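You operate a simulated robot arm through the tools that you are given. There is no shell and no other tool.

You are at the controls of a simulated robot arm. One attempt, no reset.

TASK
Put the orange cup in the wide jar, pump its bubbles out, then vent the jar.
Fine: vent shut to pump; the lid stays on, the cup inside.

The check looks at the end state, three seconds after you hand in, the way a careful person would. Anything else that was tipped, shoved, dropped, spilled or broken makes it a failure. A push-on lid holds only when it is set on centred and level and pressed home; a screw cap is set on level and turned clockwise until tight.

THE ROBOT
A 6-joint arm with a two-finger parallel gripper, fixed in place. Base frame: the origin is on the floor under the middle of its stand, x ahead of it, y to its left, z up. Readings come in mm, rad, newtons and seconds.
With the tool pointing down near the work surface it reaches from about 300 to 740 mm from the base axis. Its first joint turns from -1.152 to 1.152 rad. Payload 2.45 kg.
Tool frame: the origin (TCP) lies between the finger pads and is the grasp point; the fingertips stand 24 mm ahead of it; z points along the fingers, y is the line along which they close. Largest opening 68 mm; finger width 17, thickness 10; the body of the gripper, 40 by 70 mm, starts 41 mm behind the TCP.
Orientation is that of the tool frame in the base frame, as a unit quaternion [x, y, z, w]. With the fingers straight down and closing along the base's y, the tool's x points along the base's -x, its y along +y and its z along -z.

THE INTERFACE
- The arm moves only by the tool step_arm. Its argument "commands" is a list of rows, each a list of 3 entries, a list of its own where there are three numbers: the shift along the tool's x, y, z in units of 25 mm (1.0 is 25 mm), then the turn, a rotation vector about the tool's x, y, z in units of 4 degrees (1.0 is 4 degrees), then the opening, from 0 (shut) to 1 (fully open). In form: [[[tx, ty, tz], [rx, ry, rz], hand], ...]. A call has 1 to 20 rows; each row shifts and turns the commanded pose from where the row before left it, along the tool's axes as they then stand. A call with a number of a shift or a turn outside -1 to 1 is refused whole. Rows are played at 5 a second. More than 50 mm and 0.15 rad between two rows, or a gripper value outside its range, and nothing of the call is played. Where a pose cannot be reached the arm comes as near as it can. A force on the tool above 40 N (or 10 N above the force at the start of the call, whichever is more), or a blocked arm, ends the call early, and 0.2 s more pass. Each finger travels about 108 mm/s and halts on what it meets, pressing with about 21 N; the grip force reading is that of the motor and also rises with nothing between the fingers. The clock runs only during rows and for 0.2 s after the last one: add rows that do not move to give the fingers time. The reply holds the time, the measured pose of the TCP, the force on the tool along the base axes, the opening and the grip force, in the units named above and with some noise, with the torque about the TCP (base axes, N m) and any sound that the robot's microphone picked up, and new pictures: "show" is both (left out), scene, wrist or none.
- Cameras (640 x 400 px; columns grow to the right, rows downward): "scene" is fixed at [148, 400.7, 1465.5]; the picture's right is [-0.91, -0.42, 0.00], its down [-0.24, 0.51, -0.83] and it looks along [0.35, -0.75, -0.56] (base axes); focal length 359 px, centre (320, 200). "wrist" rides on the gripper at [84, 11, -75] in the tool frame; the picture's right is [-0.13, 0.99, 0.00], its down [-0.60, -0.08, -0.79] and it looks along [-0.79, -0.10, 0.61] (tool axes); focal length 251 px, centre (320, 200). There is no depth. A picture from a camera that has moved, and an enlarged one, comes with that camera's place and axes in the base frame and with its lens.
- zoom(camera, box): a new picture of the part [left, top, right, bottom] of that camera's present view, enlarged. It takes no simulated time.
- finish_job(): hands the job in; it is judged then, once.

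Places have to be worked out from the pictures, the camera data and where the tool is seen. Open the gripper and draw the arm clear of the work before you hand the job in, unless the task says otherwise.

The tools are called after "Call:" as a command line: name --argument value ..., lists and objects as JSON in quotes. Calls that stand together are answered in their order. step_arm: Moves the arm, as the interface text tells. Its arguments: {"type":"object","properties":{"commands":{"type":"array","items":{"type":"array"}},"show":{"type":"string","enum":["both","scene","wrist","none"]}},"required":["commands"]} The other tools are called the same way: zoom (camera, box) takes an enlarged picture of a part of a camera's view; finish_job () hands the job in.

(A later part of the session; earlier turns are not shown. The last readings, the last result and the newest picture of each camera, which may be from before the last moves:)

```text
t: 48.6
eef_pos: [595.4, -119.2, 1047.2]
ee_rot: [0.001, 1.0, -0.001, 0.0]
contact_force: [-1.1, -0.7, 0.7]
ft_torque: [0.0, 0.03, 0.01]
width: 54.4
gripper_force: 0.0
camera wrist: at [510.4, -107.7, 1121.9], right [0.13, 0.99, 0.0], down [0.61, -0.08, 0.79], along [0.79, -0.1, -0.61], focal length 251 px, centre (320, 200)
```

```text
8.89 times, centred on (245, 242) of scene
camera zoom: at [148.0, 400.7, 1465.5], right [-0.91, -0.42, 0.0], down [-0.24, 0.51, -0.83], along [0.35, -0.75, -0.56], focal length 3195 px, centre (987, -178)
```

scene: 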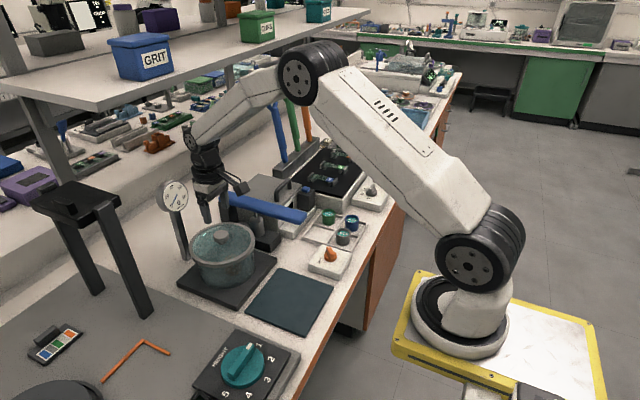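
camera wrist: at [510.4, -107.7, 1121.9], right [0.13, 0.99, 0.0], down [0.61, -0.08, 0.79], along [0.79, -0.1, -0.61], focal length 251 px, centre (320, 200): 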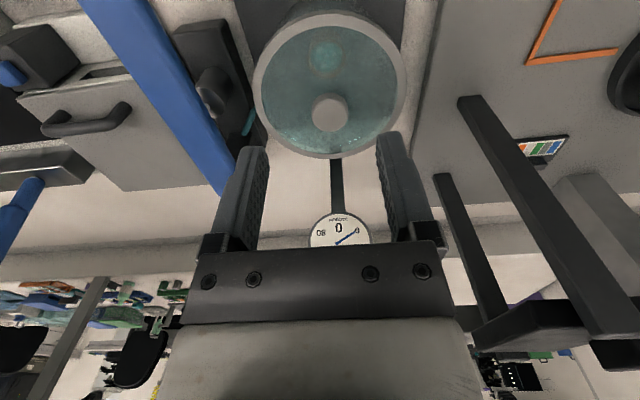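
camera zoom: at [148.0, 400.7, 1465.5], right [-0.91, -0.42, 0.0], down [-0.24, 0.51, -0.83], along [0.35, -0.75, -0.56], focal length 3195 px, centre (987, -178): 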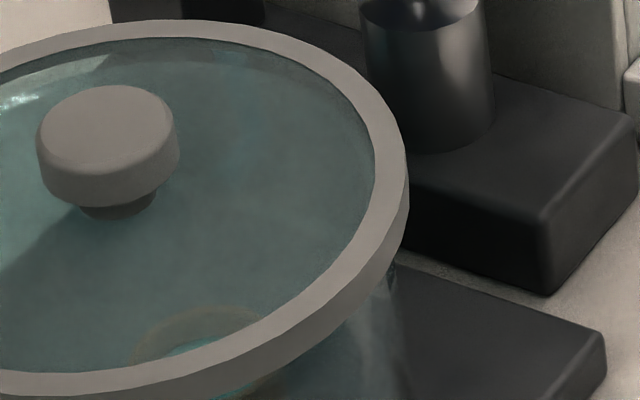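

I'll compare the jar's wall silhouettes below the ring with the ring edges at high zoom, to quantify the lid's centring.

Call:
zoom --camera "scene" --box '[184, 240, 216, 275]'

Call:
zoom --camera "scene" --box '[230, 235, 262, 270]'

Call:
zoom --camera "scene" --box '[184, 270, 216, 300]'

Call:
zoom --camera "scene" --box '[230, 255, 262, 290]'

```text
11.43 times, centred on (200, 258) of scene
camera zoom: at [148.0, 400.7, 1465.5], right [-0.91, -0.42, 0.0], down [-0.24, 0.51, -0.83], along [0.35, -0.75, -0.56], focal length 4108 px, centre (1691, -457)
```

zoom: 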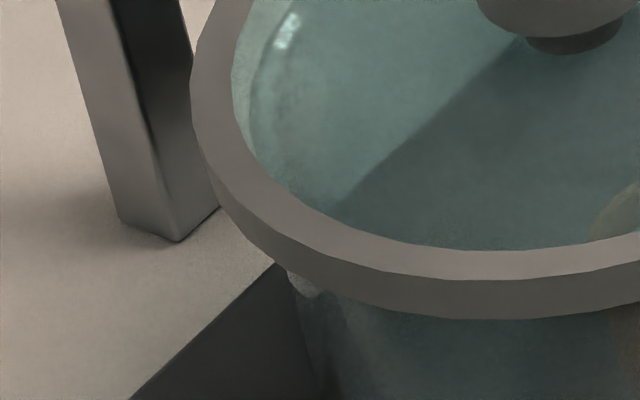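

```text
11.43 times, centred on (246, 252) of scene
camera zoom: at [148.0, 400.7, 1465.5], right [-0.91, -0.42, 0.0], down [-0.24, 0.51, -0.83], along [0.35, -0.75, -0.56], focal length 4108 px, centre (1166, -400)
```

zoom: 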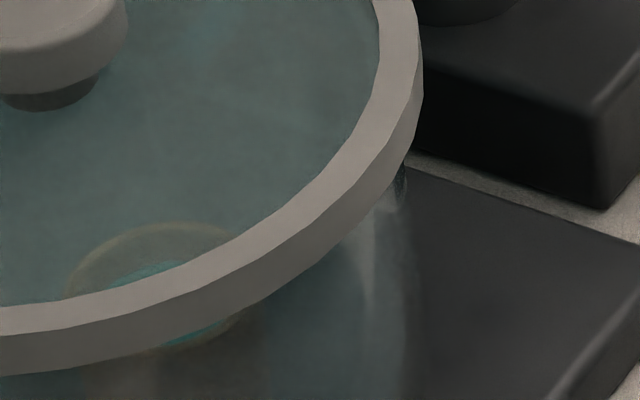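

```text
13.33 times, centred on (200, 285) of scene
camera zoom: at [148.0, 400.7, 1465.5], right [-0.91, -0.42, 0.0], down [-0.24, 0.51, -0.83], along [0.35, -0.75, -0.56], focal length 4792 px, centre (1920, -933)
```

zoom: 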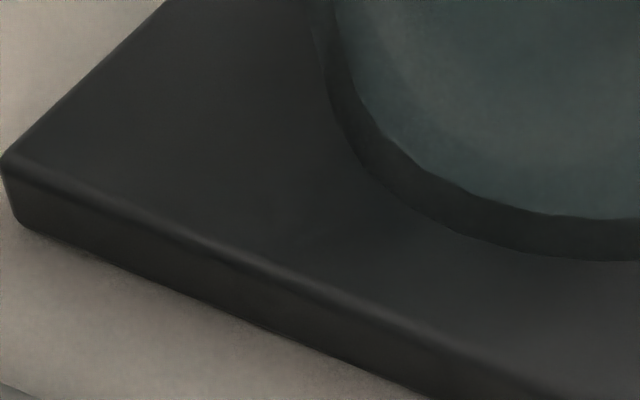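

```text
11.43 times, centred on (246, 272) of scene
camera zoom: at [148.0, 400.7, 1465.5], right [-0.91, -0.42, 0.0], down [-0.24, 0.51, -0.83], along [0.35, -0.75, -0.56], focal length 4108 px, centre (1166, -629)
```

zoom: 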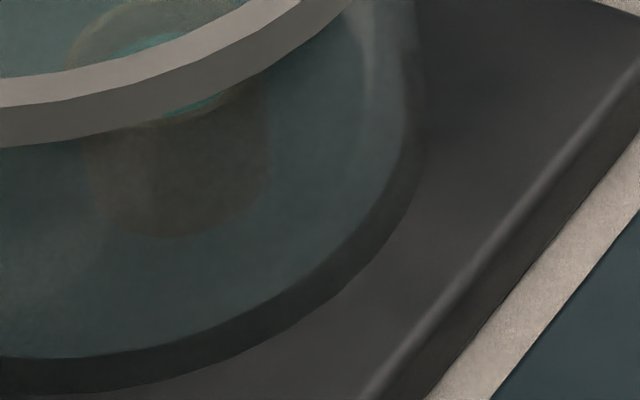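

The scene view shows ring and jar concentric along its horizontal axis (within ~1 mm), but the wrist view suggests the lid may sit ~2 mm off in +y. I'll back the wrist camera off to see both ring and jar walls together from the robot side.

Call:
step_arm --commands '[[[0.6, 0, -0.5], [0, 0, 0], 1], [[0.9, 0, -0.8], [0, 0, 0], 1], [[0.9, 0, -0.8], [0, 0, 0], 1], [[0.9, 0, -0.8], [0, 0, 0], 1], [[0.8, 0, -0.7], [0, 0, 0], 1], [[0.34, 0, -0.3], [0, 0, 0], 1], [[0, 0, 0], [0, 0, 0], 1]]' --show "wrist"

Call:
zoom --camera "wrist" --box '[260, 50, 400, 150]'

Call:
zoom --camera "wrist" --box '[260, 60, 320, 120]'

Call:
zoom --camera "wrist" --box '[330, 60, 390, 120]'

```text
t: 50.2
eef_pos: [485.1, -118.8, 1142.5]
ee_rot: [0.001, 1.0, -0.001, -0.001]
contact_force: [1.5, -1.1, -0.8]
ft_torque: [-0.01, -0.01, 0.04]
width: 67.9
gripper_force: 0.0
camera wrist: at [400.2, -107.8, 1219.0], right [0.13, 0.99, 0.0], down [0.61, -0.08, 0.79], along [0.79, -0.1, -0.61], focal length 251 px, centre (320, 200)
```

wrist: 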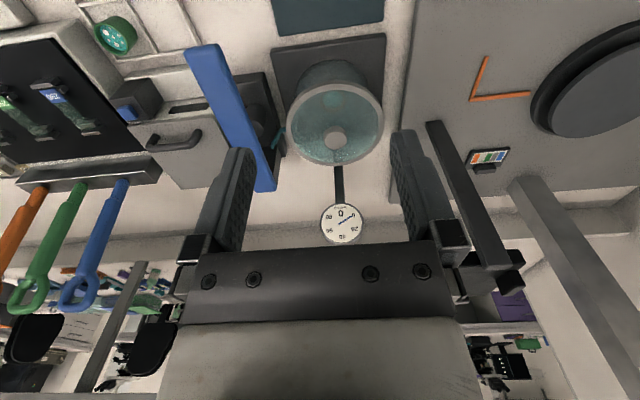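

```text
4.00 times, centred on (330, 100) of wrist
camera zoom: at [400.2, -107.8, 1219.0], right [0.13, 0.99, 0.0], down [0.61, -0.08, 0.79], along [0.79, -0.1, -0.61], focal length 1006 px, centre (280, 600)
```

zoom: 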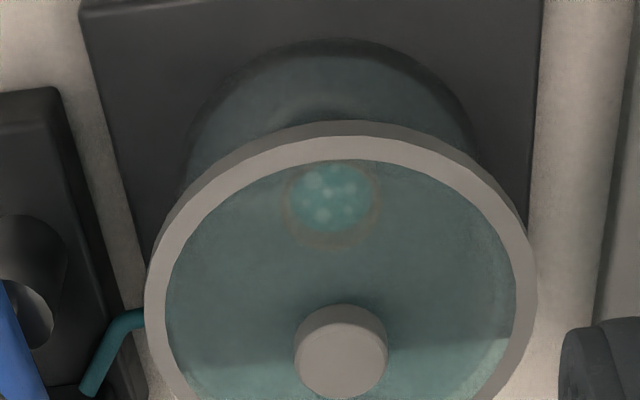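

```text
6.67 times, centred on (290, 90) of wrist
camera zoom: at [400.2, -107.8, 1219.0], right [0.13, 0.99, 0.0], down [0.61, -0.08, 0.79], along [0.79, -0.1, -0.61], focal length 1676 px, centre (520, 933)
```

zoom: 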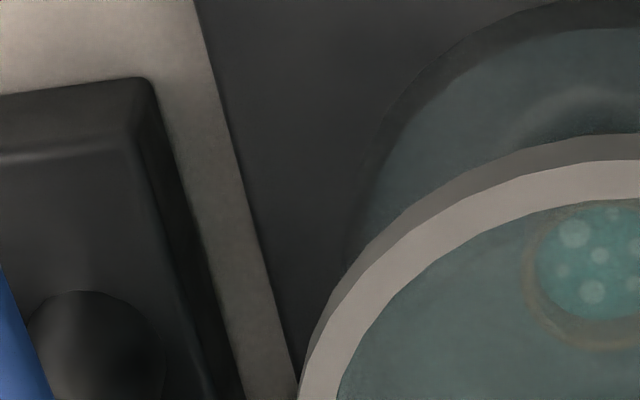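

```text
6.67 times, centred on (360, 90) of wrist
camera zoom: at [400.2, -107.8, 1219.0], right [0.13, 0.99, 0.0], down [0.61, -0.08, 0.79], along [0.79, -0.1, -0.61], focal length 1676 px, centre (53, 933)
```

zoom: 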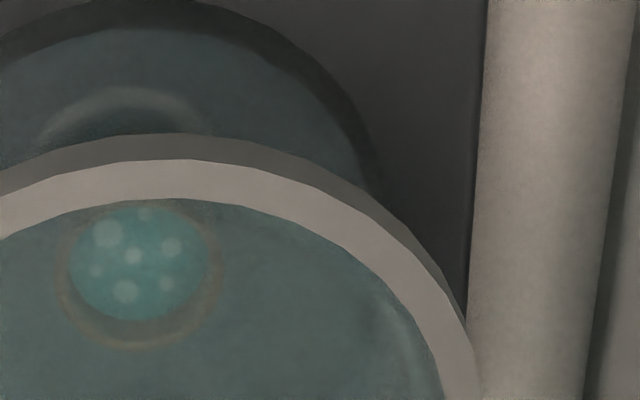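

The wrist view confirms that the lid is about 2.3 mm too far in +y relative to the jar, and nearly right in x. I'll return above the knob with a −1 mm y correction, since closing the fingers will centre the knob on the tool, and regrip.

Call:
step_arm --commands '[[[-0.5, 0, 0.5], [0, 0, 0], 0.8], [[-0.8, -0.01, 0.9], [0, 0, 0], 0.8], [[-0.8, -0.01, 0.9], [0, 0, 0], 0.8], [[-0.8, -0.01, 0.9], [0, 0, 0], 0.8], [[-0.8, -0.01, 0.9], [0, 0, 0], 0.8], [[-0.8, 0, 0.9], [0, 0, 0], 0.8], [[-0.8, 0, 0.9], [0, 0, 0], 0.8], [[-0.8, 0, 0.9], [0, 0, 0], 0.8], [[-0.6, 0, 0.9], [0, 0, 0], 0.8], [[-0.32, 0, 0.4], [0, 0, 0], 0.8], [[0, 0, 0], [0, 0, 0], 0.8]]' --show "both"

Call:
step_arm --commands '[[[0, 0, 0], [0, 0, 0], 0.8]]' --show "none"

Call:
step_arm --commands '[[[0, 0, 0], [0, 0, 0], 0.8]]' --show "none"

```text
t: 52.6
eef_pos: [659.7, -118.6, 940.8]
ee_rot: [0.0, 1.0, -0.002, -0.001]
contact_force: [0.4, 0.0, -0.2]
ft_torque: [-0.04, 0.0, 0.01]
width: 54.3
gripper_force: 0.0
camera wrist: at [575.5, -107.5, 1015.6], right [0.13, 0.99, 0.0], down [0.61, -0.08, 0.79], along [0.79, -0.1, -0.61], focal length 251 px, centre (320, 200)
```

scene: 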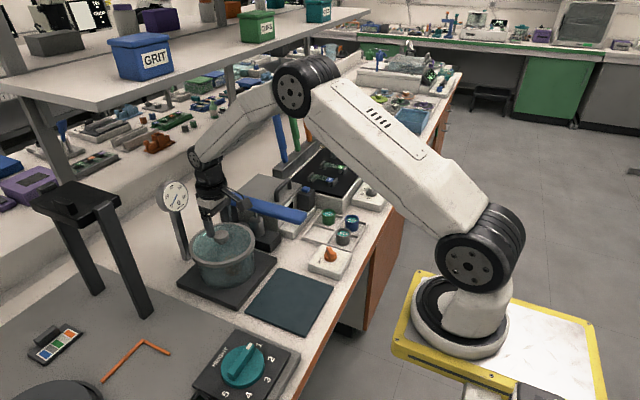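
wrist: 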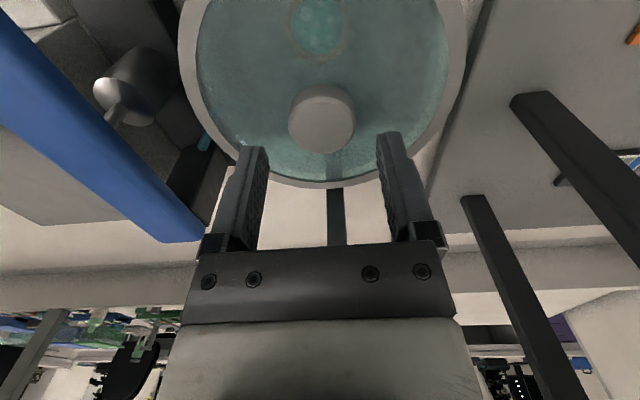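

```text
t: 53.0
eef_pos: [658.9, -119.5, 940.4]
ee_rot: [0.001, 1.0, 0.0, -0.001]
contact_force: [-0.1, 0.3, 0.3]
ft_torque: [0.01, -0.02, 0.01]
width: 54.5
gripper_force: 0.0
```

```text
t: 53.4
eef_pos: [659.9, -119.1, 941.2]
ee_rot: [0.001, 1.0, -0.001, -0.001]
contact_force: [0.1, 0.4, 0.2]
ft_torque: [0.0, -0.01, 0.01]
width: 54.5
gripper_force: 0.1
```

Pose averages (659.5, -119.1, 941). I'll nudge y by −0.7 mm, descend to the knob, and grip, which pulls the lid to centre.

Call:
step_arm --commands '[[[0, -0.03, 0.3], [0, 0, 0], 0.8], [[0, 0, 0.4], [0, 0, 0], 0.8], [[0, 0, 0.4], [0, 0, 0], 0.8], [[0, 0, 0.17], [0, 0, 0], 0.8], [[0, 0, 0], [0, 0, 0], 0.8], [[0, 0, 0], [0, 0, 0], 0.62], [[0, 0, 0], [0, 0, 0], 0.5], [[0, 0, 0], [0, 0, 0], 0.4], [[0, 0, 0], [0, 0, 0], 0.4]]' --show "both"

Call:
zoom --camera "wrist" --box '[120, 0, 520, 250]'

Call:
zoom --camera "scene" --box '[180, 210, 270, 290]'

```text
t: 55.4
eef_pos: [659.4, -119.9, 908.5]
ee_rot: [0.001, 1.0, 0.0, -0.001]
contact_force: [0.0, 2.1, -0.4]
ft_torque: [0.01, -0.05, 0.0]
width: 37.4
gripper_force: 20.9
camera wrist: at [575.9, -108.5, 984.0], right [0.13, 0.99, 0.0], down [0.61, -0.08, 0.79], along [0.79, -0.1, -0.61], focal length 251 px, centre (320, 200)
```

scene: 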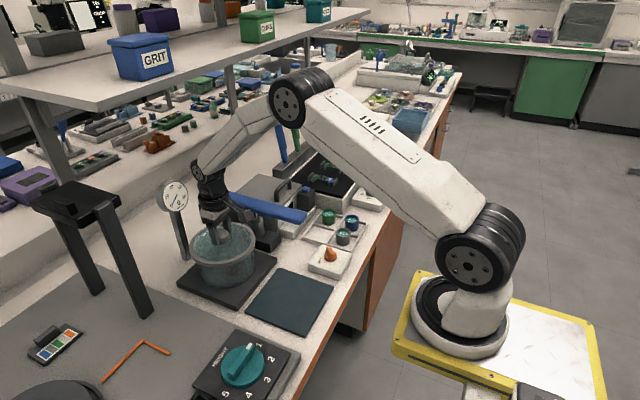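
wrist: 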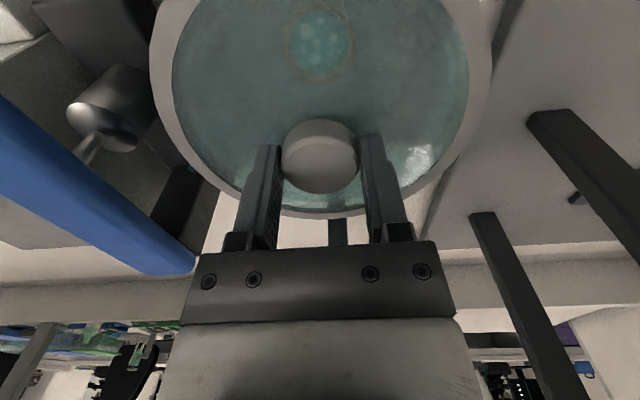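

```text
1.60 times, centred on (320, 125) of wrist
camera zoom: at [575.9, -108.5, 984.0], right [0.13, 0.99, 0.0], down [0.61, -0.08, 0.79], along [0.79, -0.1, -0.61], focal length 402 px, centre (320, 320)
```

zoom: 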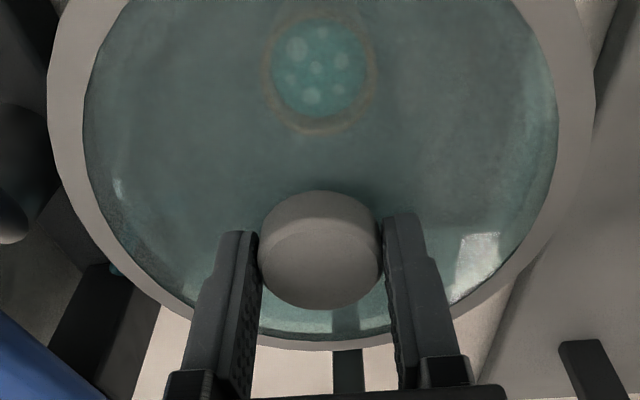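

```text
5.00 times, centred on (225, 250) of scene
camera zoom: at [148.0, 400.8, 1465.5], right [-0.91, -0.42, 0.0], down [-0.24, 0.51, -0.83], along [0.35, -0.75, -0.56], focal length 1797 px, centre (795, -50)
```

zoom: 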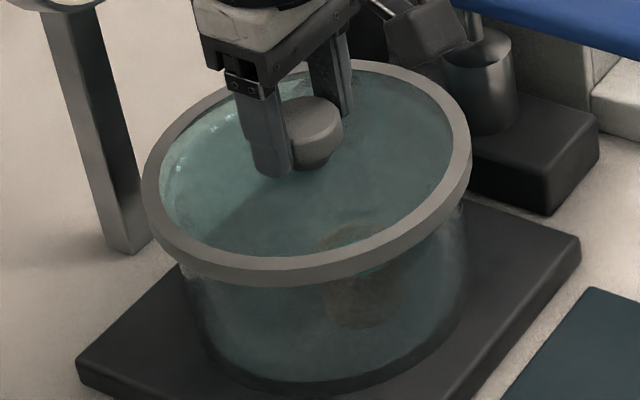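

The lid is now re-centred by the grip. I'll lift it 3 mm, shift x by +0.5 mm and lower again to see if it seats deeper.

Call:
step_arm --commands '[[[0, 0, -0.12], [0, 0, 0], 0.4], [[-0.02, 0, 0], [0, 0, 0], 0.4], [[0, 0, 0], [0, 0, 0], 0.4], [[0, 0, 0.1], [0, 0, 0], 0.4], [[0, 0, 0.06], [0, 0, 0], 0.4], [[0, 0, 0], [0, 0, 0], 0.4]]' --show "none"

Call:
step_arm --commands '[[[0, 0, 0.04], [0, 0, 0], 0.4], [[0, 0, 0], [0, 0, 0], 0.4]]' --show "none"

```text
t: 56.8
eef_pos: [660.0, -121.0, 907.5]
ee_rot: [0.0, 1.0, -0.001, -0.001]
contact_force: [-1.4, 2.1, 4.2]
ft_torque: [0.06, 0.27, -0.09]
width: 37.1
gripper_force: 20.8
```

```text
t: 57.4
eef_pos: [661.0, -120.3, 908.0]
ee_rot: [0.001, 1.0, -0.001, 0.002]
contact_force: [-4.2, 5.4, 16.9]
ft_torque: [0.15, 0.12, 0.01]
width: 37.3
gripper_force: 21.1
```

The lid rests at the same height as before (ring bottom on the rim). I'll unload, release it, and then press from the top of the knob with closed fingers.

Call:
step_arm --commands '[[[0, 0, -0.07], [0, 0, 0], 0.4], [[0, 0, 0], [0, 0, 0], 0.4]]' --show "none"

Call:
step_arm --commands '[[[0, 0, 0], [0, 0, 0], 0.56], [[0, 0, 0], [0, 0, 0], 0.64], [[0, 0, 0], [0, 0, 0], 0.75], [[0, 0, -0.4], [0, 0, 0], 0.75], [[0, 0, -0.6], [0, 0, 0], 0.75], [[0, 0, -0.2], [0, 0, 0], 0.75], [[0, 0, 0], [0, 0, 0], 0.3], [[0, 0, 0], [0, 0, 0], 0], [[0, 0, 0], [0, 0, 0], 0]]' --show "both"

Call:
zoom --camera "wrist" --box '[120, 0, 520, 250]'

Call:
zoom --camera "scene" --box '[180, 210, 270, 290]'

```text
t: 58.0
eef_pos: [659.7, -121.5, 908.9]
ee_rot: [0.001, 1.0, -0.001, -0.001]
contact_force: [2.0, 1.4, 2.7]
ft_torque: [0.05, -0.41, 0.05]
width: 37.3
gripper_force: 20.9
```

```text
t: 60.0
eef_pos: [660.2, -120.1, 939.3]
ee_rot: [0.0, 1.0, -0.001, -0.001]
contact_force: [0.3, -1.0, -0.4]
ft_torque: [-0.01, -0.01, 0.02]
width: 0.3
gripper_force: 21.0
camera wrist: at [576.4, -109.0, 1014.5], right [0.13, 0.99, 0.0], down [0.61, -0.08, 0.79], along [0.79, -0.1, -0.61], focal length 251 px, centre (320, 200)
```

scene: 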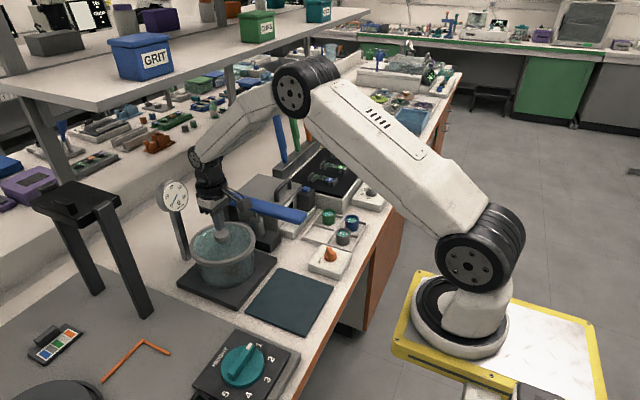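
wrist: 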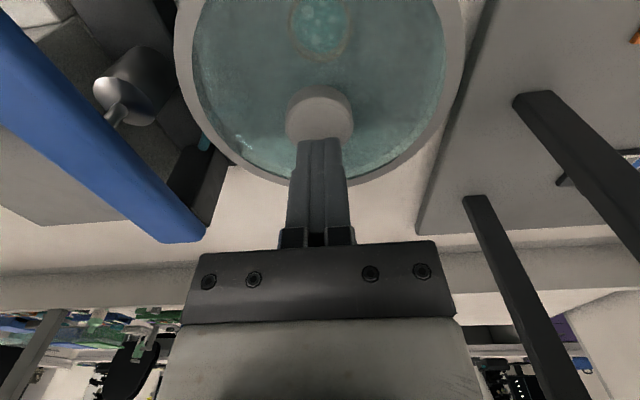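

```text
1.60 times, centred on (320, 125) of wrist
camera zoom: at [576.4, -109.0, 1014.5], right [0.13, 0.99, 0.0], down [0.61, -0.08, 0.79], along [0.79, -0.1, -0.61], focal length 402 px, centre (320, 320)
```

zoom: 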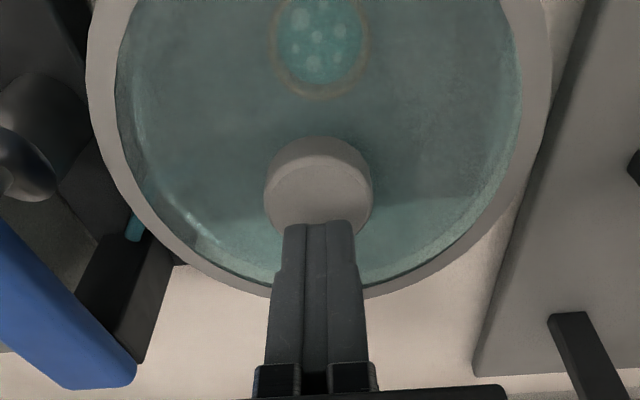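

```text
5.00 times, centred on (225, 250) of scene
camera zoom: at [148.0, 400.7, 1465.5], right [-0.91, -0.42, 0.0], down [-0.24, 0.51, -0.83], along [0.35, -0.75, -0.56], focal length 1797 px, centre (795, -50)
```

zoom: 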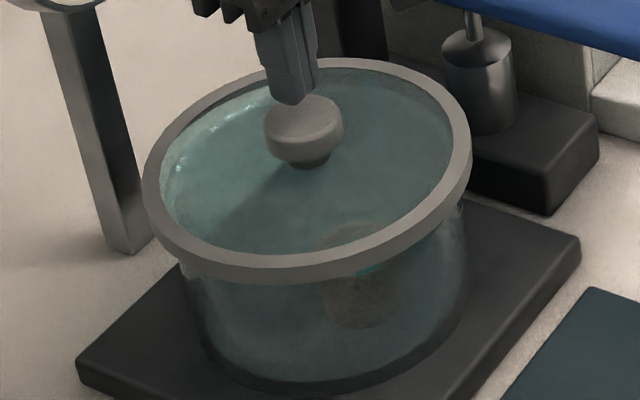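

The lid is centred within about 1 mm on both axes now. I'll lower the closed fingertips onto the knob top and press gradually.

Call:
step_arm --commands '[[[0, 0, 0.3], [0, 0, 0], 0], [[0, 0, 0.25], [0, 0, 0], 0], [[0, 0, 0], [0, 0, 0], 0]]' --show "none"

Call:
step_arm --commands '[[[0, 0, 0.06], [0, 0, 0], 0], [[0, 0, 0.06], [0, 0, 0], 0], [[0, 0, 0.04], [0, 0, 0], 0]]' --show "none"

```text
t: 60.8
eef_pos: [659.4, -120.6, 924.8]
ee_rot: [0.001, 1.0, -0.001, -0.001]
contact_force: [-0.5, -0.4, 0.4]
ft_torque: [-0.02, -0.01, 0.01]
width: 0.0
gripper_force: 21.3
```

```text
t: 61.6
eef_pos: [661.4, -120.2, 925.6]
ee_rot: [0.001, 1.0, -0.001, 0.002]
contact_force: [-16.6, 5.0, 36.7]
ft_torque: [0.13, 0.45, -0.01]
width: 0.2
gripper_force: 21.1
```

Contact force reached ~37 N on the knob. Let me look at whether the lid moved down.

Call:
zoom --camera "scene" --box '[180, 210, 270, 290]'

Call:
zoom --camera "wrist" --box '[120, 0, 520, 250]'

```text
5.00 times, centred on (225, 250) of scene
camera zoom: at [146.8, 401.0, 1465.6], right [-0.91, -0.42, 0.0], down [-0.24, 0.51, -0.83], along [0.35, -0.75, -0.56], focal length 1797 px, centre (795, -50)
```

zoom: 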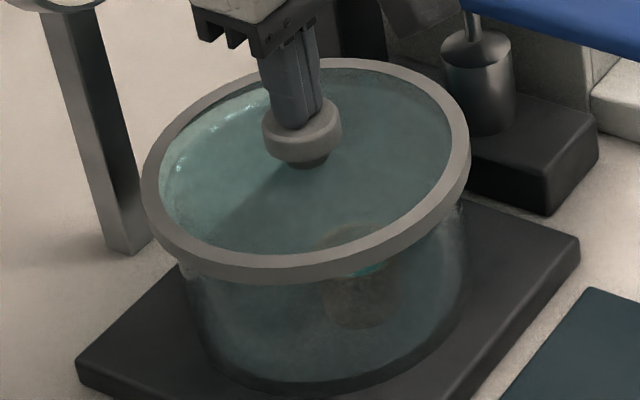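

```text
1.60 times, centred on (320, 125) of wrist
camera zoom: at [576.6, -108.9, 1000.1], right [0.13, 0.99, 0.0], down [0.6, -0.08, 0.79], along [0.79, -0.1, -0.61], focal length 402 px, centre (320, 320)
```

zoom: 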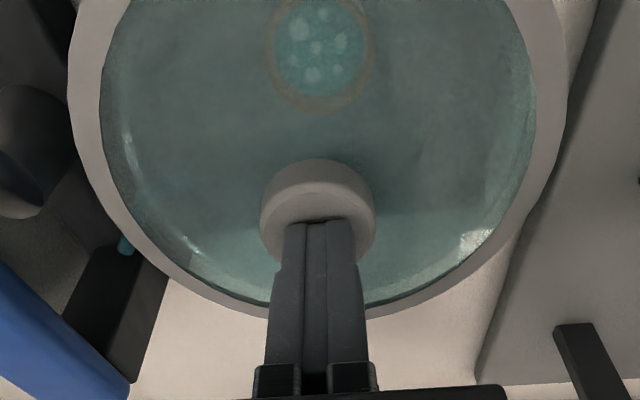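

The lid looks unchanged and there is some sideways load. I'll correct x slightly while pressing a little harder, and listen for a click.

Call:
step_arm --commands '[[[0.05, 0, 0.02], [0, 0, 0], 0], [[0, 0, 0], [0, 0, 0], 0]]' --show "none"

```text
t: 62.2
eef_pos: [660.4, -121.1, 925.1]
ee_rot: [0.001, 1.0, -0.001, 0.004]
contact_force: [-7.9, 2.9, 38.9]
ft_torque: [0.11, 0.38, -0.01]
width: 0.0
gripper_force: 21.4
```

Sideways load is halving. I'll press another ~1 mm with a further small x correction.

Call:
step_arm --commands '[[[0.04, -0.01, 0.03], [0, 0, 0], 0], [[0, 0, 0], [0, 0, 0], 0]]' --show "none"

Call:
zoom --camera "scene" --box '[180, 210, 270, 290]'

```text
t: 62.8
eef_pos: [660.4, -119.4, 925.4]
ee_rot: [0.0, 1.0, -0.002, 0.005]
contact_force: [-0.8, 5.9, 37.7]
ft_torque: [0.15, 0.28, -0.08]
width: 0.1
gripper_force: 20.7
```

```text
5.00 times, centred on (225, 250) of scene
camera zoom: at [147.2, 401.0, 1465.6], right [-0.91, -0.42, 0.0], down [-0.24, 0.51, -0.83], along [0.35, -0.75, -0.56], focal length 1797 px, centre (795, -50)
```

zoom: 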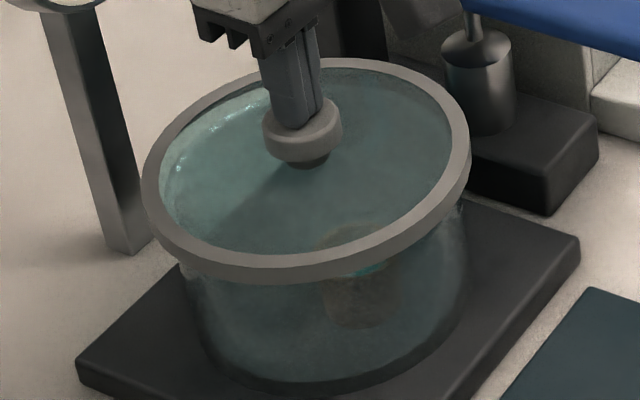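

The arm tops out around 38 N straight down, and the lid is rigid, level and centred. I'll lift off, and go to the vent knob next (gauge response will tell whether the lid seals).

Call:
step_arm --commands '[[[0, 0, -0.2], [0, 0, 0], 0], [[0, 0, -0.5], [0, 0, 0], 0], [[0, 0, -0.8], [0, 0, 0], 0], [[0, 0, -0.8], [0, 0, 0], 0], [[0, 0, -0.8], [0, 0, 0], 0], [[0.4, -0.2, 0], [0, 0, 0], 0.5], [[0.8, -0.4, 0], [0, 0, 0], 0.5], [[0.9, -0.5, 0], [0, 0, 0], 0.5], [[0.9, -0.5, 0], [0, 0, 0], 0.5], [[0.9, -0.5, 0], [0, 0, 0], 0.5], [[0.9, -0.5, 0], [0, 0, 0], 0.5], [[0.9, -0.5, 0], [0, 0, 0], 0.5], [[0.9, -0.5, 0], [0, 0, 0], 0.5], [[0.9, -0.5, 0], [0, 0, 0], 0.5], [[0.9, -0.5, 0.3], [0, 0, 0], 0.5], [[0.9, -0.5, 0.5], [0, 0, 0], 0.5], [[0.9, -0.4, 0.5], [0, 0, 0], 0.5], [[0.9, -0.4, 0.5], [0, 0, 0], 0.5], [[0.6, -0.2, 0.5], [0, 0, 0], 0.5], [[0, 0, 0], [0, 0, 0], 0.5]]' --show "both"

Call:
zoom --camera "scene" --box '[180, 210, 270, 290]'

Call:
zoom --camera "wrist" --box '[220, 50, 420, 175]'

```text
t: 67.0
eef_pos: [365.8, -273.3, 941.6]
ee_rot: [0.001, 1.0, -0.001, 0.0]
contact_force: [0.3, -0.6, -0.2]
ft_torque: [0.01, -0.03, -0.01]
width: 34.1
gripper_force: 0.1
camera wrist: at [281.9, -261.1, 1016.9], right [0.13, 0.99, 0.0], down [0.61, -0.08, 0.79], along [0.79, -0.1, -0.61], focal length 251 px, centre (320, 200)
```

scene: 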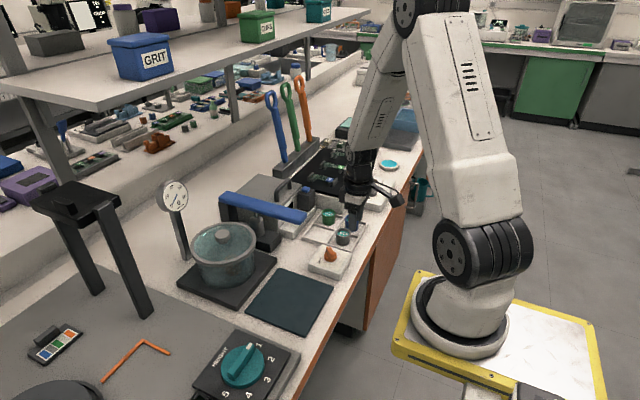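
wrist: 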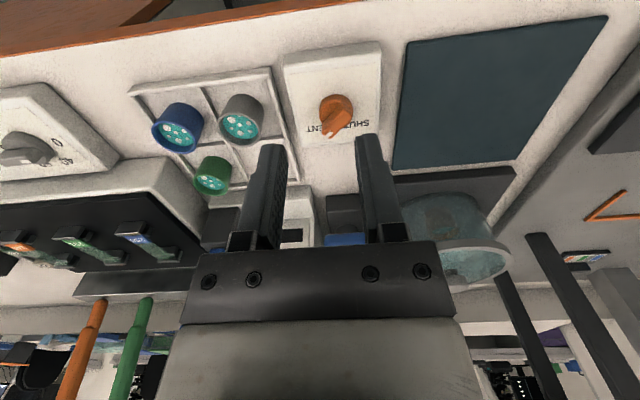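

```text
5.00 times, centred on (225, 250) of scene
camera zoom: at [148.0, 400.7, 1465.5], right [-0.91, -0.42, 0.0], down [-0.24, 0.51, -0.83], along [0.35, -0.75, -0.56], focal length 1797 px, centre (795, -50)
```

zoom: 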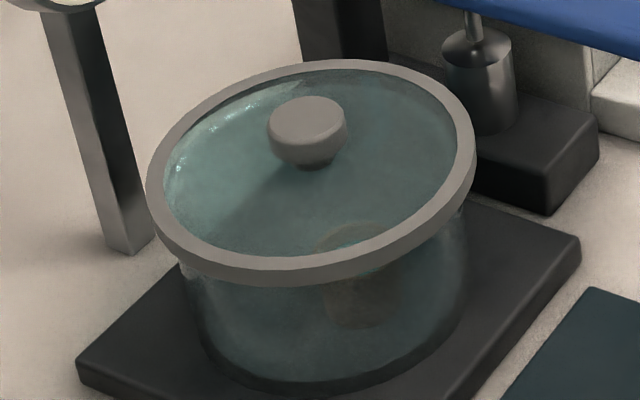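

```text
3.20 times, centred on (320, 112) of wrist
camera zoom: at [281.9, -261.1, 1016.9], right [0.13, 0.99, 0.0], down [0.61, -0.08, 0.79], along [0.79, -0.1, -0.61], focal length 805 px, centre (320, 480)
```

zoom: 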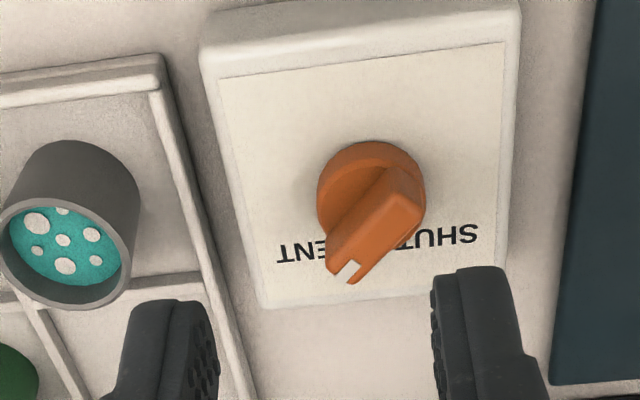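

The lid slid slightly (~3 mm toward −x) when I lifted off, so it isn't latched yet. The present wrist view sees the jar at a low angle, so I'll zoom in there to examine how the lid sits on the rim.

Call:
zoom --camera "wrist" --box '[400, 180, 530, 295]'

Call:
zoom --camera "wrist" --box '[440, 220, 530, 295]'

```text
3.48 times, centred on (465, 238) of wrist
camera zoom: at [281.9, -261.1, 1016.9], right [0.13, 0.99, 0.0], down [0.61, -0.08, 0.79], along [0.79, -0.1, -0.61], focal length 875 px, centre (-184, 70)
```

zoom: 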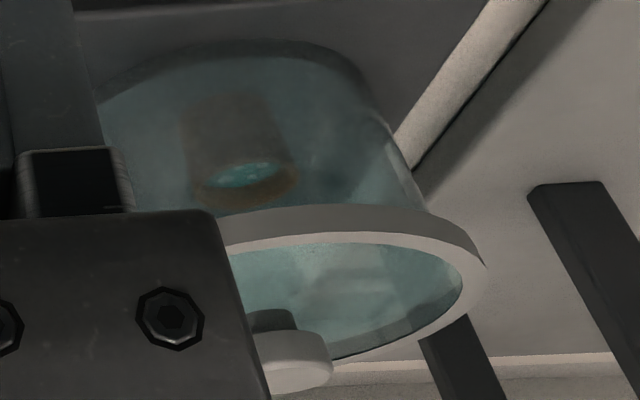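

```text
5.33 times, centred on (485, 258) of wrist
camera zoom: at [281.9, -261.1, 1016.9], right [0.13, 0.99, 0.0], down [0.61, -0.08, 0.79], along [0.79, -0.1, -0.61], focal length 1341 px, centre (-560, -107)
```

zoom: 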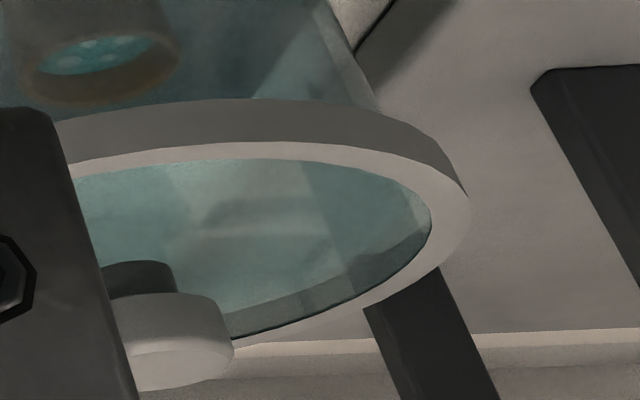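

From the low-angle view the lid is a ring with recessed glass sitting flat on the jar rim. While I'm here, I'll set the vent to SHUT: the knob axis is near (430, -263), with its bar pointing at about −37° (VENT). I'll move over it and rotate the tool so the fingers straddle the bar.

Call:
step_arm --commands '[[[-0.6, 0.1, 0.5], [0, 0, 0], 0.5], [[-0.7, 0.11, 0.6], [0, 0, 0], 0.5], [[-0.7, 0.1, 0.7], [0, 0, 0], 0.5], [[-0.57, 0.1, 0.66], [0, 0, 0], 0.5], [[0, 0, 0], [0, 0, 1], 0.5], [[0, 0, 0], [0, 0, 1], 0.5], [[0, 0, 0], [0, 0, 1], 0.5], [[0, 0, 0], [0, 0, 1], 0.5], [[0, 0, 0], [0, 0, 1], 0.5], [[0, 0, 0], [0, 0, 1], 0.5], [[0, 0, 0], [0, 0, 1], 0.5], [[0, 0, 0], [0, 0, 1], 0.5], [[0, 0, 0], [0, 0, 1], 0.5], [[0, 0, 0], [0, 0, 0], 0.5], [[0, 0, 0], [0, 0, 0], 0.5]]' --show "both"

Call:
zoom --camera "wrist" --box '[220, 60, 420, 185]'

Call:
zoom --camera "scene" --box '[290, 200, 370, 280]'

```text
t: 70.2
eef_pos: [429.8, -262.6, 878.4]
ee_rot: [0.31, 0.951, -0.001, -0.001]
contact_force: [-0.2, -0.4, 0.7]
ft_torque: [0.0, 0.0, -0.02]
width: 33.8
gripper_force: 0.0
camera wrist: at [368.2, -203.4, 954.1], right [0.69, 0.73, 0.0], down [0.44, -0.42, 0.79], along [0.57, -0.55, -0.61], focal length 251 px, centre (320, 200)
```

scene: 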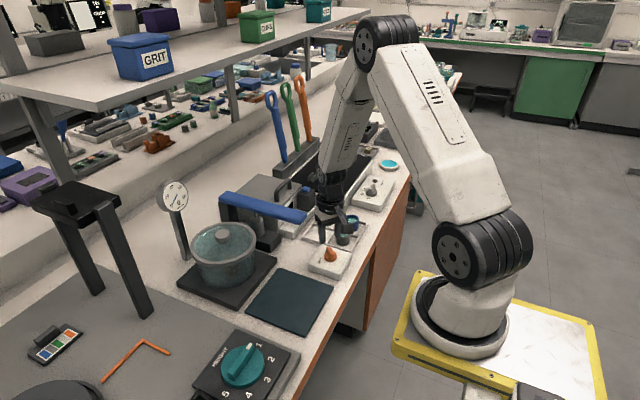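
wrist: 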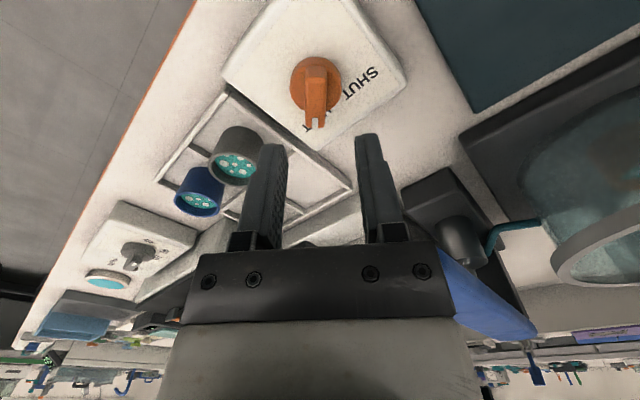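

```text
3.20 times, centred on (320, 122) of wrist
camera zoom: at [368.2, -203.4, 954.1], right [0.69, 0.73, 0.0], down [0.44, -0.42, 0.79], along [0.57, -0.55, -0.61], focal length 805 px, centre (320, 448)
```

zoom: 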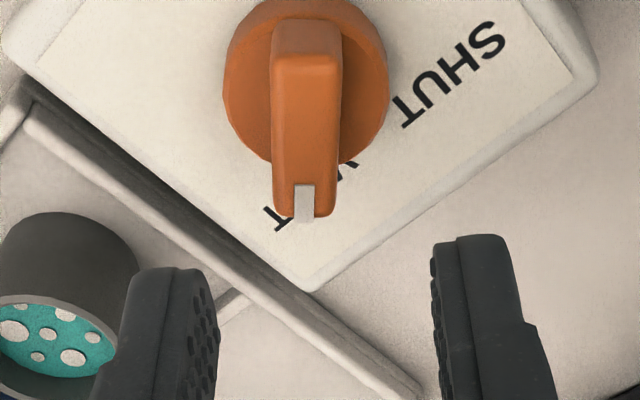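

```text
5.00 times, centred on (330, 240) of scene
camera zoom: at [148.0, 400.7, 1465.5], right [-0.91, -0.42, 0.0], down [-0.24, 0.51, -0.83], along [0.35, -0.75, -0.56], focal length 1797 px, centre (270, 0)
```

zoom: 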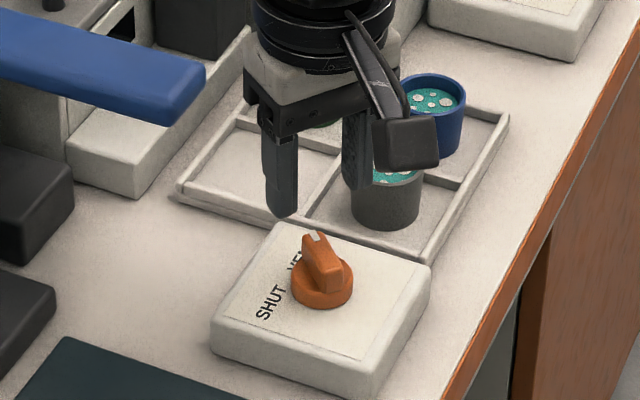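

The bar is actually at about −45°. I'll rotate 9° more, shift ~4 mm onto its axis, and descend closer for a check.

Call:
step_arm --commands '[[[0, 0, 0], [0, 0, 1], 0.5], [[0, 0, 0], [0, 0, 1], 0.5], [[0, 0, 0], [0, 0, 0.25], 0.5], [[-0.08, -0.06, 0.4], [0, 0, 0], 0.5], [[-0.08, -0.05, 0.5], [0, 0, 0], 0.5], [[0, 0, 0.3], [0, 0, 0], 0.5], [[0, 0, 0], [0, 0, 0], 0.5]]' --show "wrist"

Call:
zoom --camera "wrist" --box '[220, 60, 420, 185]'

Call:
zoom --camera "scene" --box '[300, 220, 360, 280]'

```text
t: 71.8
eef_pos: [430.0, -268.4, 849.2]
ee_rot: [0.383, 0.924, -0.001, -0.001]
contact_force: [-1.3, -0.1, -1.0]
ft_torque: [0.0, -0.03, -0.03]
width: 33.9
gripper_force: 0.0
camera wrist: at [378.5, -200.7, 924.3], right [0.79, 0.61, 0.0], down [0.37, -0.48, 0.79], along [0.48, -0.63, -0.61], focal length 251 px, centre (320, 200)
```

wrist: 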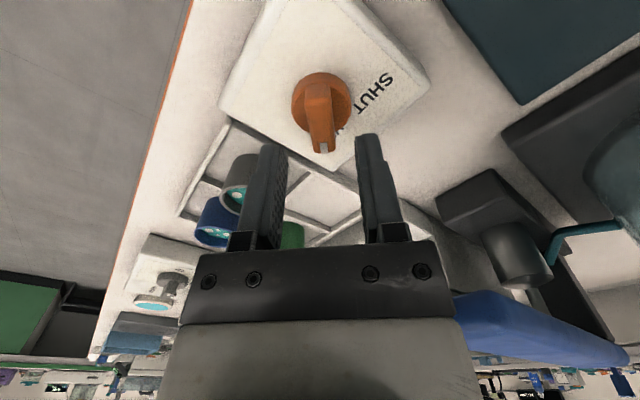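

```text
3.20 times, centred on (320, 122) of wrist
camera zoom: at [378.5, -200.7, 924.3], right [0.79, 0.61, 0.0], down [0.37, -0.48, 0.79], along [0.48, -0.63, -0.61], focal length 805 px, centre (320, 448)
```

zoom: 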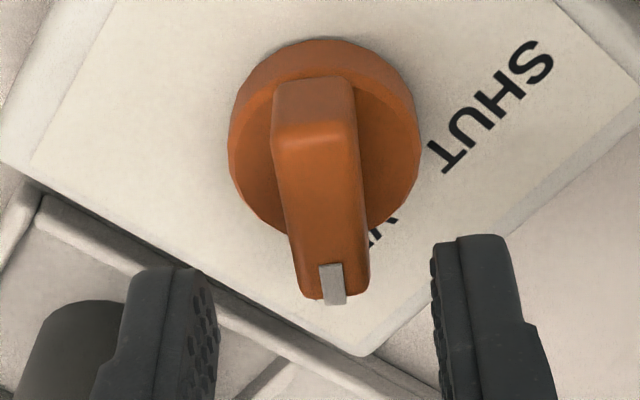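

```text
6.67 times, centred on (330, 250) of scene
camera zoom: at [148.0, 400.7, 1465.5], right [-0.91, -0.42, 0.0], down [-0.24, 0.51, -0.83], along [0.35, -0.75, -0.56], focal length 2396 px, centre (253, -133)
```

zoom: 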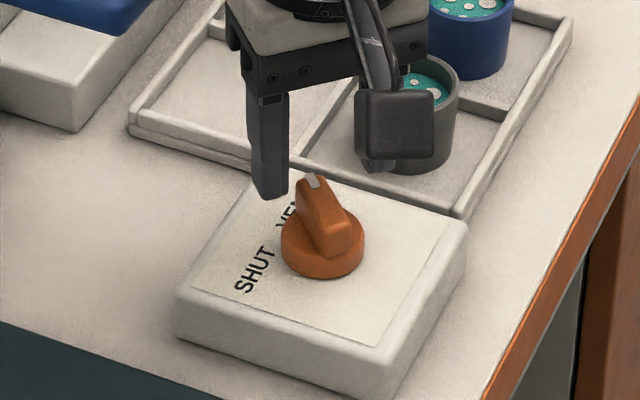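

The bar is now aligned with the finger plane within ~1.5° and centred laterally. I'll shift 2.5 mm back along the bar toward the knob axis and lower so the fingers straddle it.

Call:
step_arm --commands '[[[0.1, 0.02, 0.3], [0, 0, 0], 0.5], [[0, 0, 0.4], [0, 0, 0], 0.5], [[0, 0, 0.3], [0, 0, 0], 0.5], [[0, 0, 0], [0, 0, 0], 0.5]]' --show "wrist"

Call:
zoom --camera "wrist" --box '[220, 80, 420, 205]'

Call:
zoom --camera "scene" --box '[300, 220, 360, 280]'

```text
t: 72.8
eef_pos: [428.5, -266.2, 824.1]
ee_rot: [0.383, 0.924, -0.001, -0.001]
contact_force: [-0.2, 0.3, 0.6]
ft_torque: [0.01, 0.01, -0.01]
width: 33.9
gripper_force: 0.1
camera wrist: at [377.4, -197.8, 899.2], right [0.79, 0.61, 0.0], down [0.37, -0.48, 0.79], along [0.48, -0.63, -0.61], focal length 251 px, centre (320, 200)
```

wrist: 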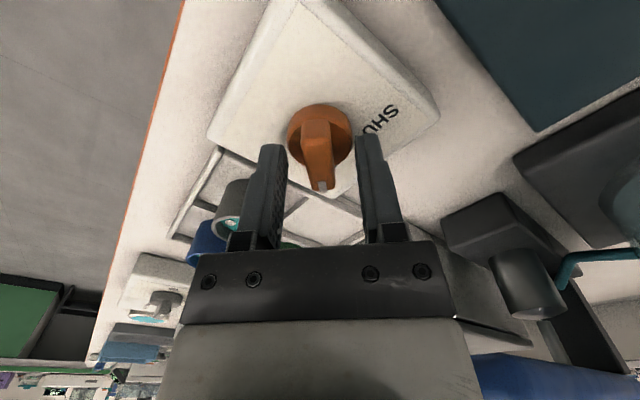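

```text
3.20 times, centred on (320, 142) of wrist
camera zoom: at [377.4, -197.8, 899.2], right [0.79, 0.61, 0.0], down [0.37, -0.48, 0.79], along [0.48, -0.63, -0.61], focal length 805 px, centre (320, 384)
```

zoom: 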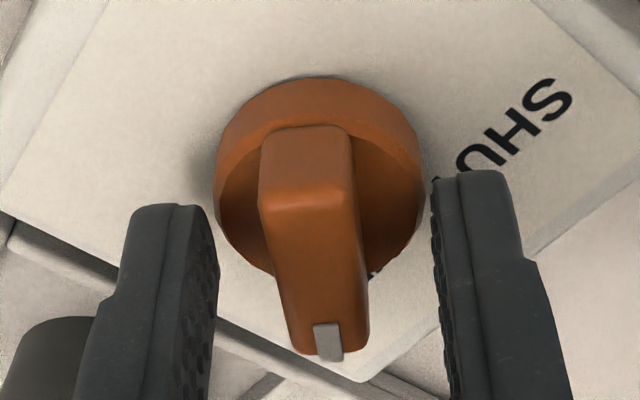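

```text
6.67 times, centred on (330, 250) of scene
camera zoom: at [148.0, 400.7, 1465.5], right [-0.91, -0.42, 0.0], down [-0.24, 0.51, -0.83], along [0.35, -0.75, -0.56], focal length 2396 px, centre (253, -133)
```

zoom: 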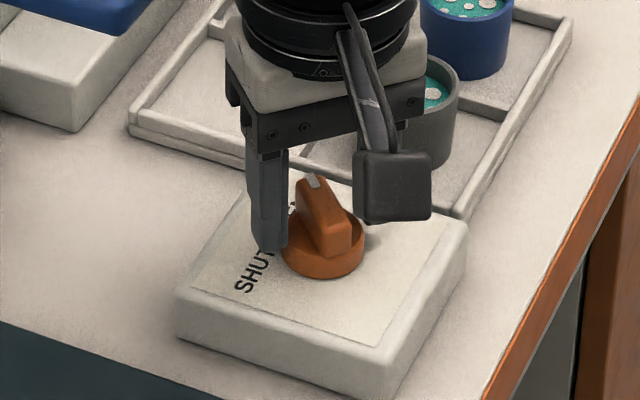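

The fingers straddle the bar. I'll lower 4 mm more in small steps, checking for contact, then close.

Call:
step_arm --commands '[[[0, 0, 0.08], [0, 0, 0], 0.5], [[0, 0, 0.08], [0, 0, 0], 0.5], [[0, 0, 0], [0, 0, 0], 0.5]]' --show "none"

Call:
zoom --camera "wrist" --box '[220, 80, 420, 205]'

Call:
zoom --camera "scene" --box '[315, 235, 355, 275]'

```text
t: 73.6
eef_pos: [427.7, -264.8, 820.5]
ee_rot: [0.382, 0.924, -0.001, -0.001]
contact_force: [-0.6, -0.5, -0.3]
ft_torque: [-0.04, 0.01, -0.02]
width: 34.0
gripper_force: 0.0
```

```text
3.20 times, centred on (320, 142) of wrist
camera zoom: at [378.0, -197.7, 895.7], right [0.79, 0.61, 0.0], down [0.37, -0.48, 0.79], along [0.48, -0.63, -0.61], focal length 805 px, centre (320, 384)
```

zoom: 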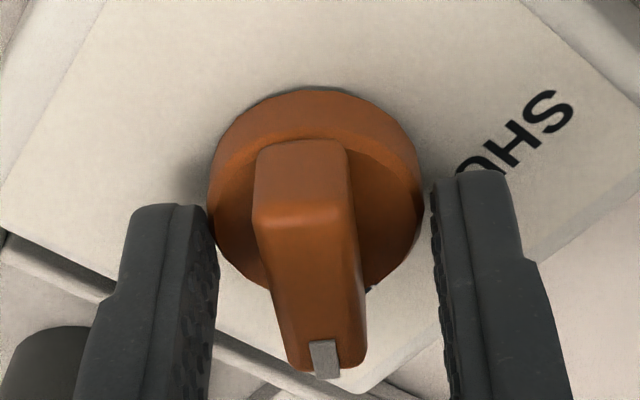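

```text
10.00 times, centred on (335, 255) of scene
camera zoom: at [148.0, 400.7, 1465.5], right [-0.91, -0.42, 0.0], down [-0.24, 0.51, -0.83], along [0.35, -0.75, -0.56], focal length 3594 px, centre (170, -350)
```

zoom: 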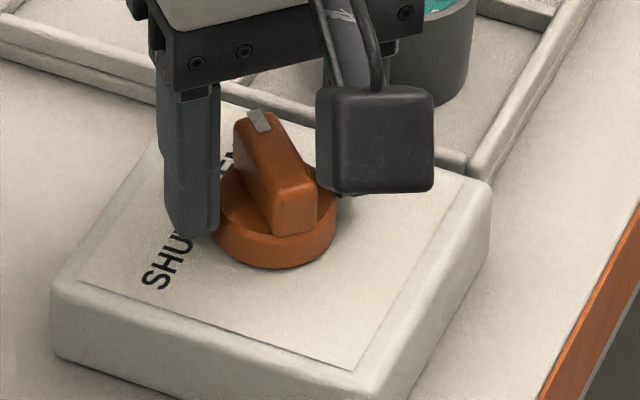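

No contact; I'll close on the bar and check the width reading.

Call:
step_arm --commands '[[[0, 0, 0], [0, 0, 0], 0.3], [[0, 0, 0], [0, 0, 0], 0.1], [[0, 0, 0], [0, 0, 0], 0.1], [[0, 0, 0], [0, 0, 0], 0.1]]' --show "wrist"

Call:
zoom --camera "scene" --box '[315, 235, 355, 275]'

```text
t: 74.6
eef_pos: [429.4, -265.8, 820.5]
ee_rot: [0.384, 0.923, -0.001, 0.0]
contact_force: [-6.8, -10.2, -2.3]
ft_torque: [-0.25, 0.1, 0.01]
width: 32.1
gripper_force: 45.2
camera wrist: at [377.6, -198.1, 895.7], right [0.79, 0.61, 0.0], down [0.37, -0.48, 0.79], along [0.48, -0.63, -0.61], focal length 251 px, centre (320, 200)
```

wrist: 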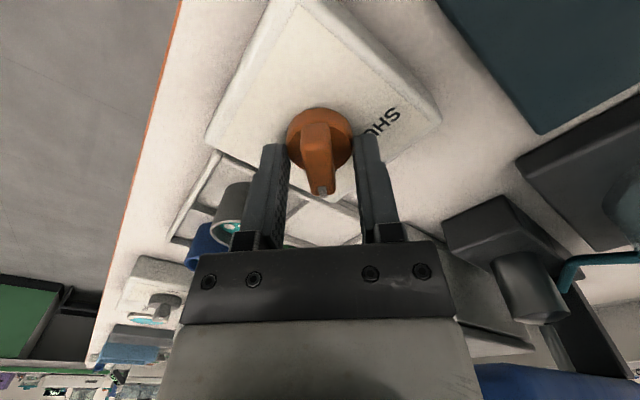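

```text
10.00 times, centred on (335, 255) of scene
camera zoom: at [147.9, 400.5, 1465.6], right [-0.91, -0.42, 0.0], down [-0.24, 0.51, -0.83], along [0.35, -0.75, -0.56], focal length 3594 px, centre (170, -350)
```

zoom: 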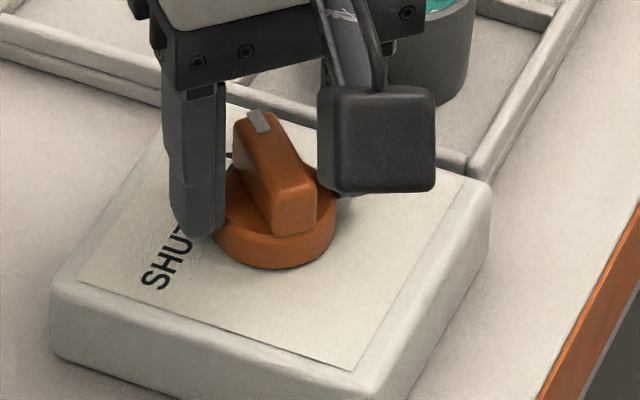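

The tips caught the round base (32 mm) rather than the bar. I'll open, rise 7 mm, shift 1.5 mm sideways to centre, then close on the bar.

Call:
step_arm --commands '[[[0, 0, 0], [0, 0, 0], 0.5], [[0, 0, 0], [0, 0, 0], 0.5], [[0, -0.06, -0.28], [0, 0, 0], 0.5], [[0, 0, 0], [0, 0, 0], 0.5], [[0, 0, 0], [0, 0, 0], 0.3], [[0, 0, 0], [0, 0, 0], 0.1], [[0, 0, 0], [0, 0, 0], 0.1], [[0, 0, 0], [0, 0, 0], 0.1]]' --show "wrist"

Call:
zoom --camera "scene" --box '[315, 235, 355, 275]'

Call:
zoom --camera "wrist" --box '[220, 80, 420, 205]'

```text
t: 76.4
eef_pos: [428.3, -265.1, 828.1]
ee_rot: [0.383, 0.924, -0.001, 0.0]
contact_force: [2.9, 3.8, 2.4]
ft_torque: [0.22, -0.05, 0.05]
width: 12.9
gripper_force: 32.7
camera wrist: at [377.5, -198.2, 902.8], right [0.79, 0.61, 0.0], down [0.37, -0.48, 0.79], along [0.48, -0.63, -0.61], focal length 251 px, centre (320, 200)
```

wrist: 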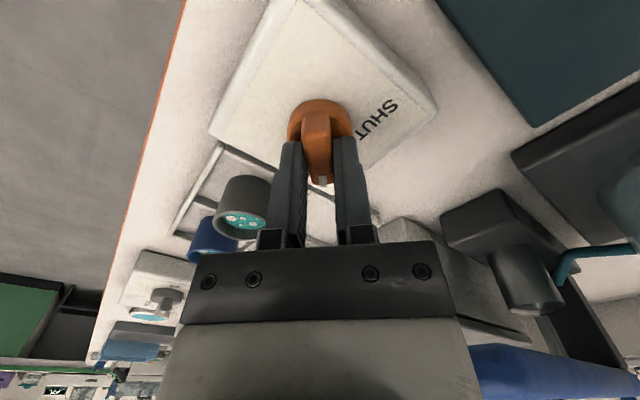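

```text
10.00 times, centred on (335, 255) of scene
camera zoom: at [148.1, 400.8, 1465.5], right [-0.91, -0.42, 0.0], down [-0.24, 0.51, -0.83], along [0.35, -0.75, -0.56], focal length 3594 px, centre (170, -350)
```

zoom: 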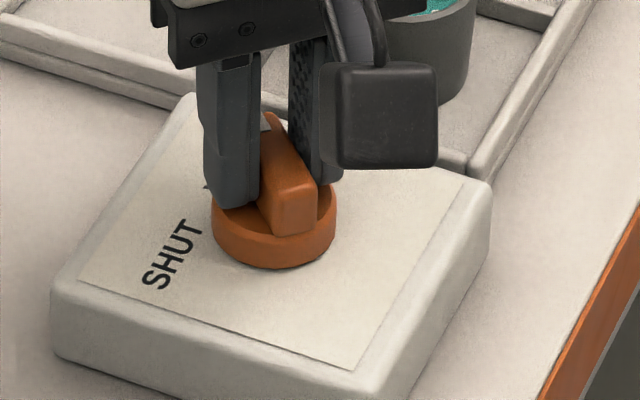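

```text
3.20 times, centred on (320, 142) of wrist
camera zoom: at [377.5, -198.2, 902.8], right [0.79, 0.61, 0.0], down [0.37, -0.48, 0.79], along [0.48, -0.63, -0.61], focal length 805 px, centre (320, 384)
```

zoom: 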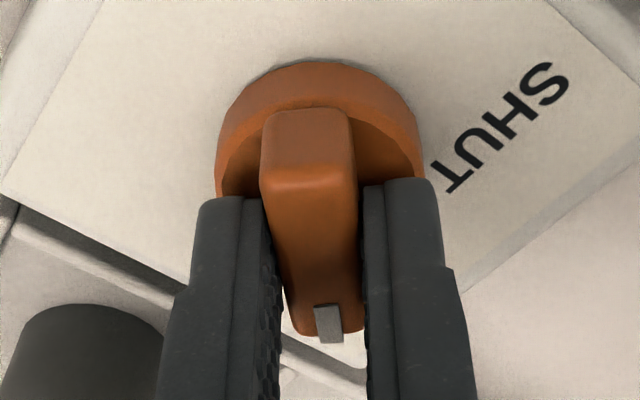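

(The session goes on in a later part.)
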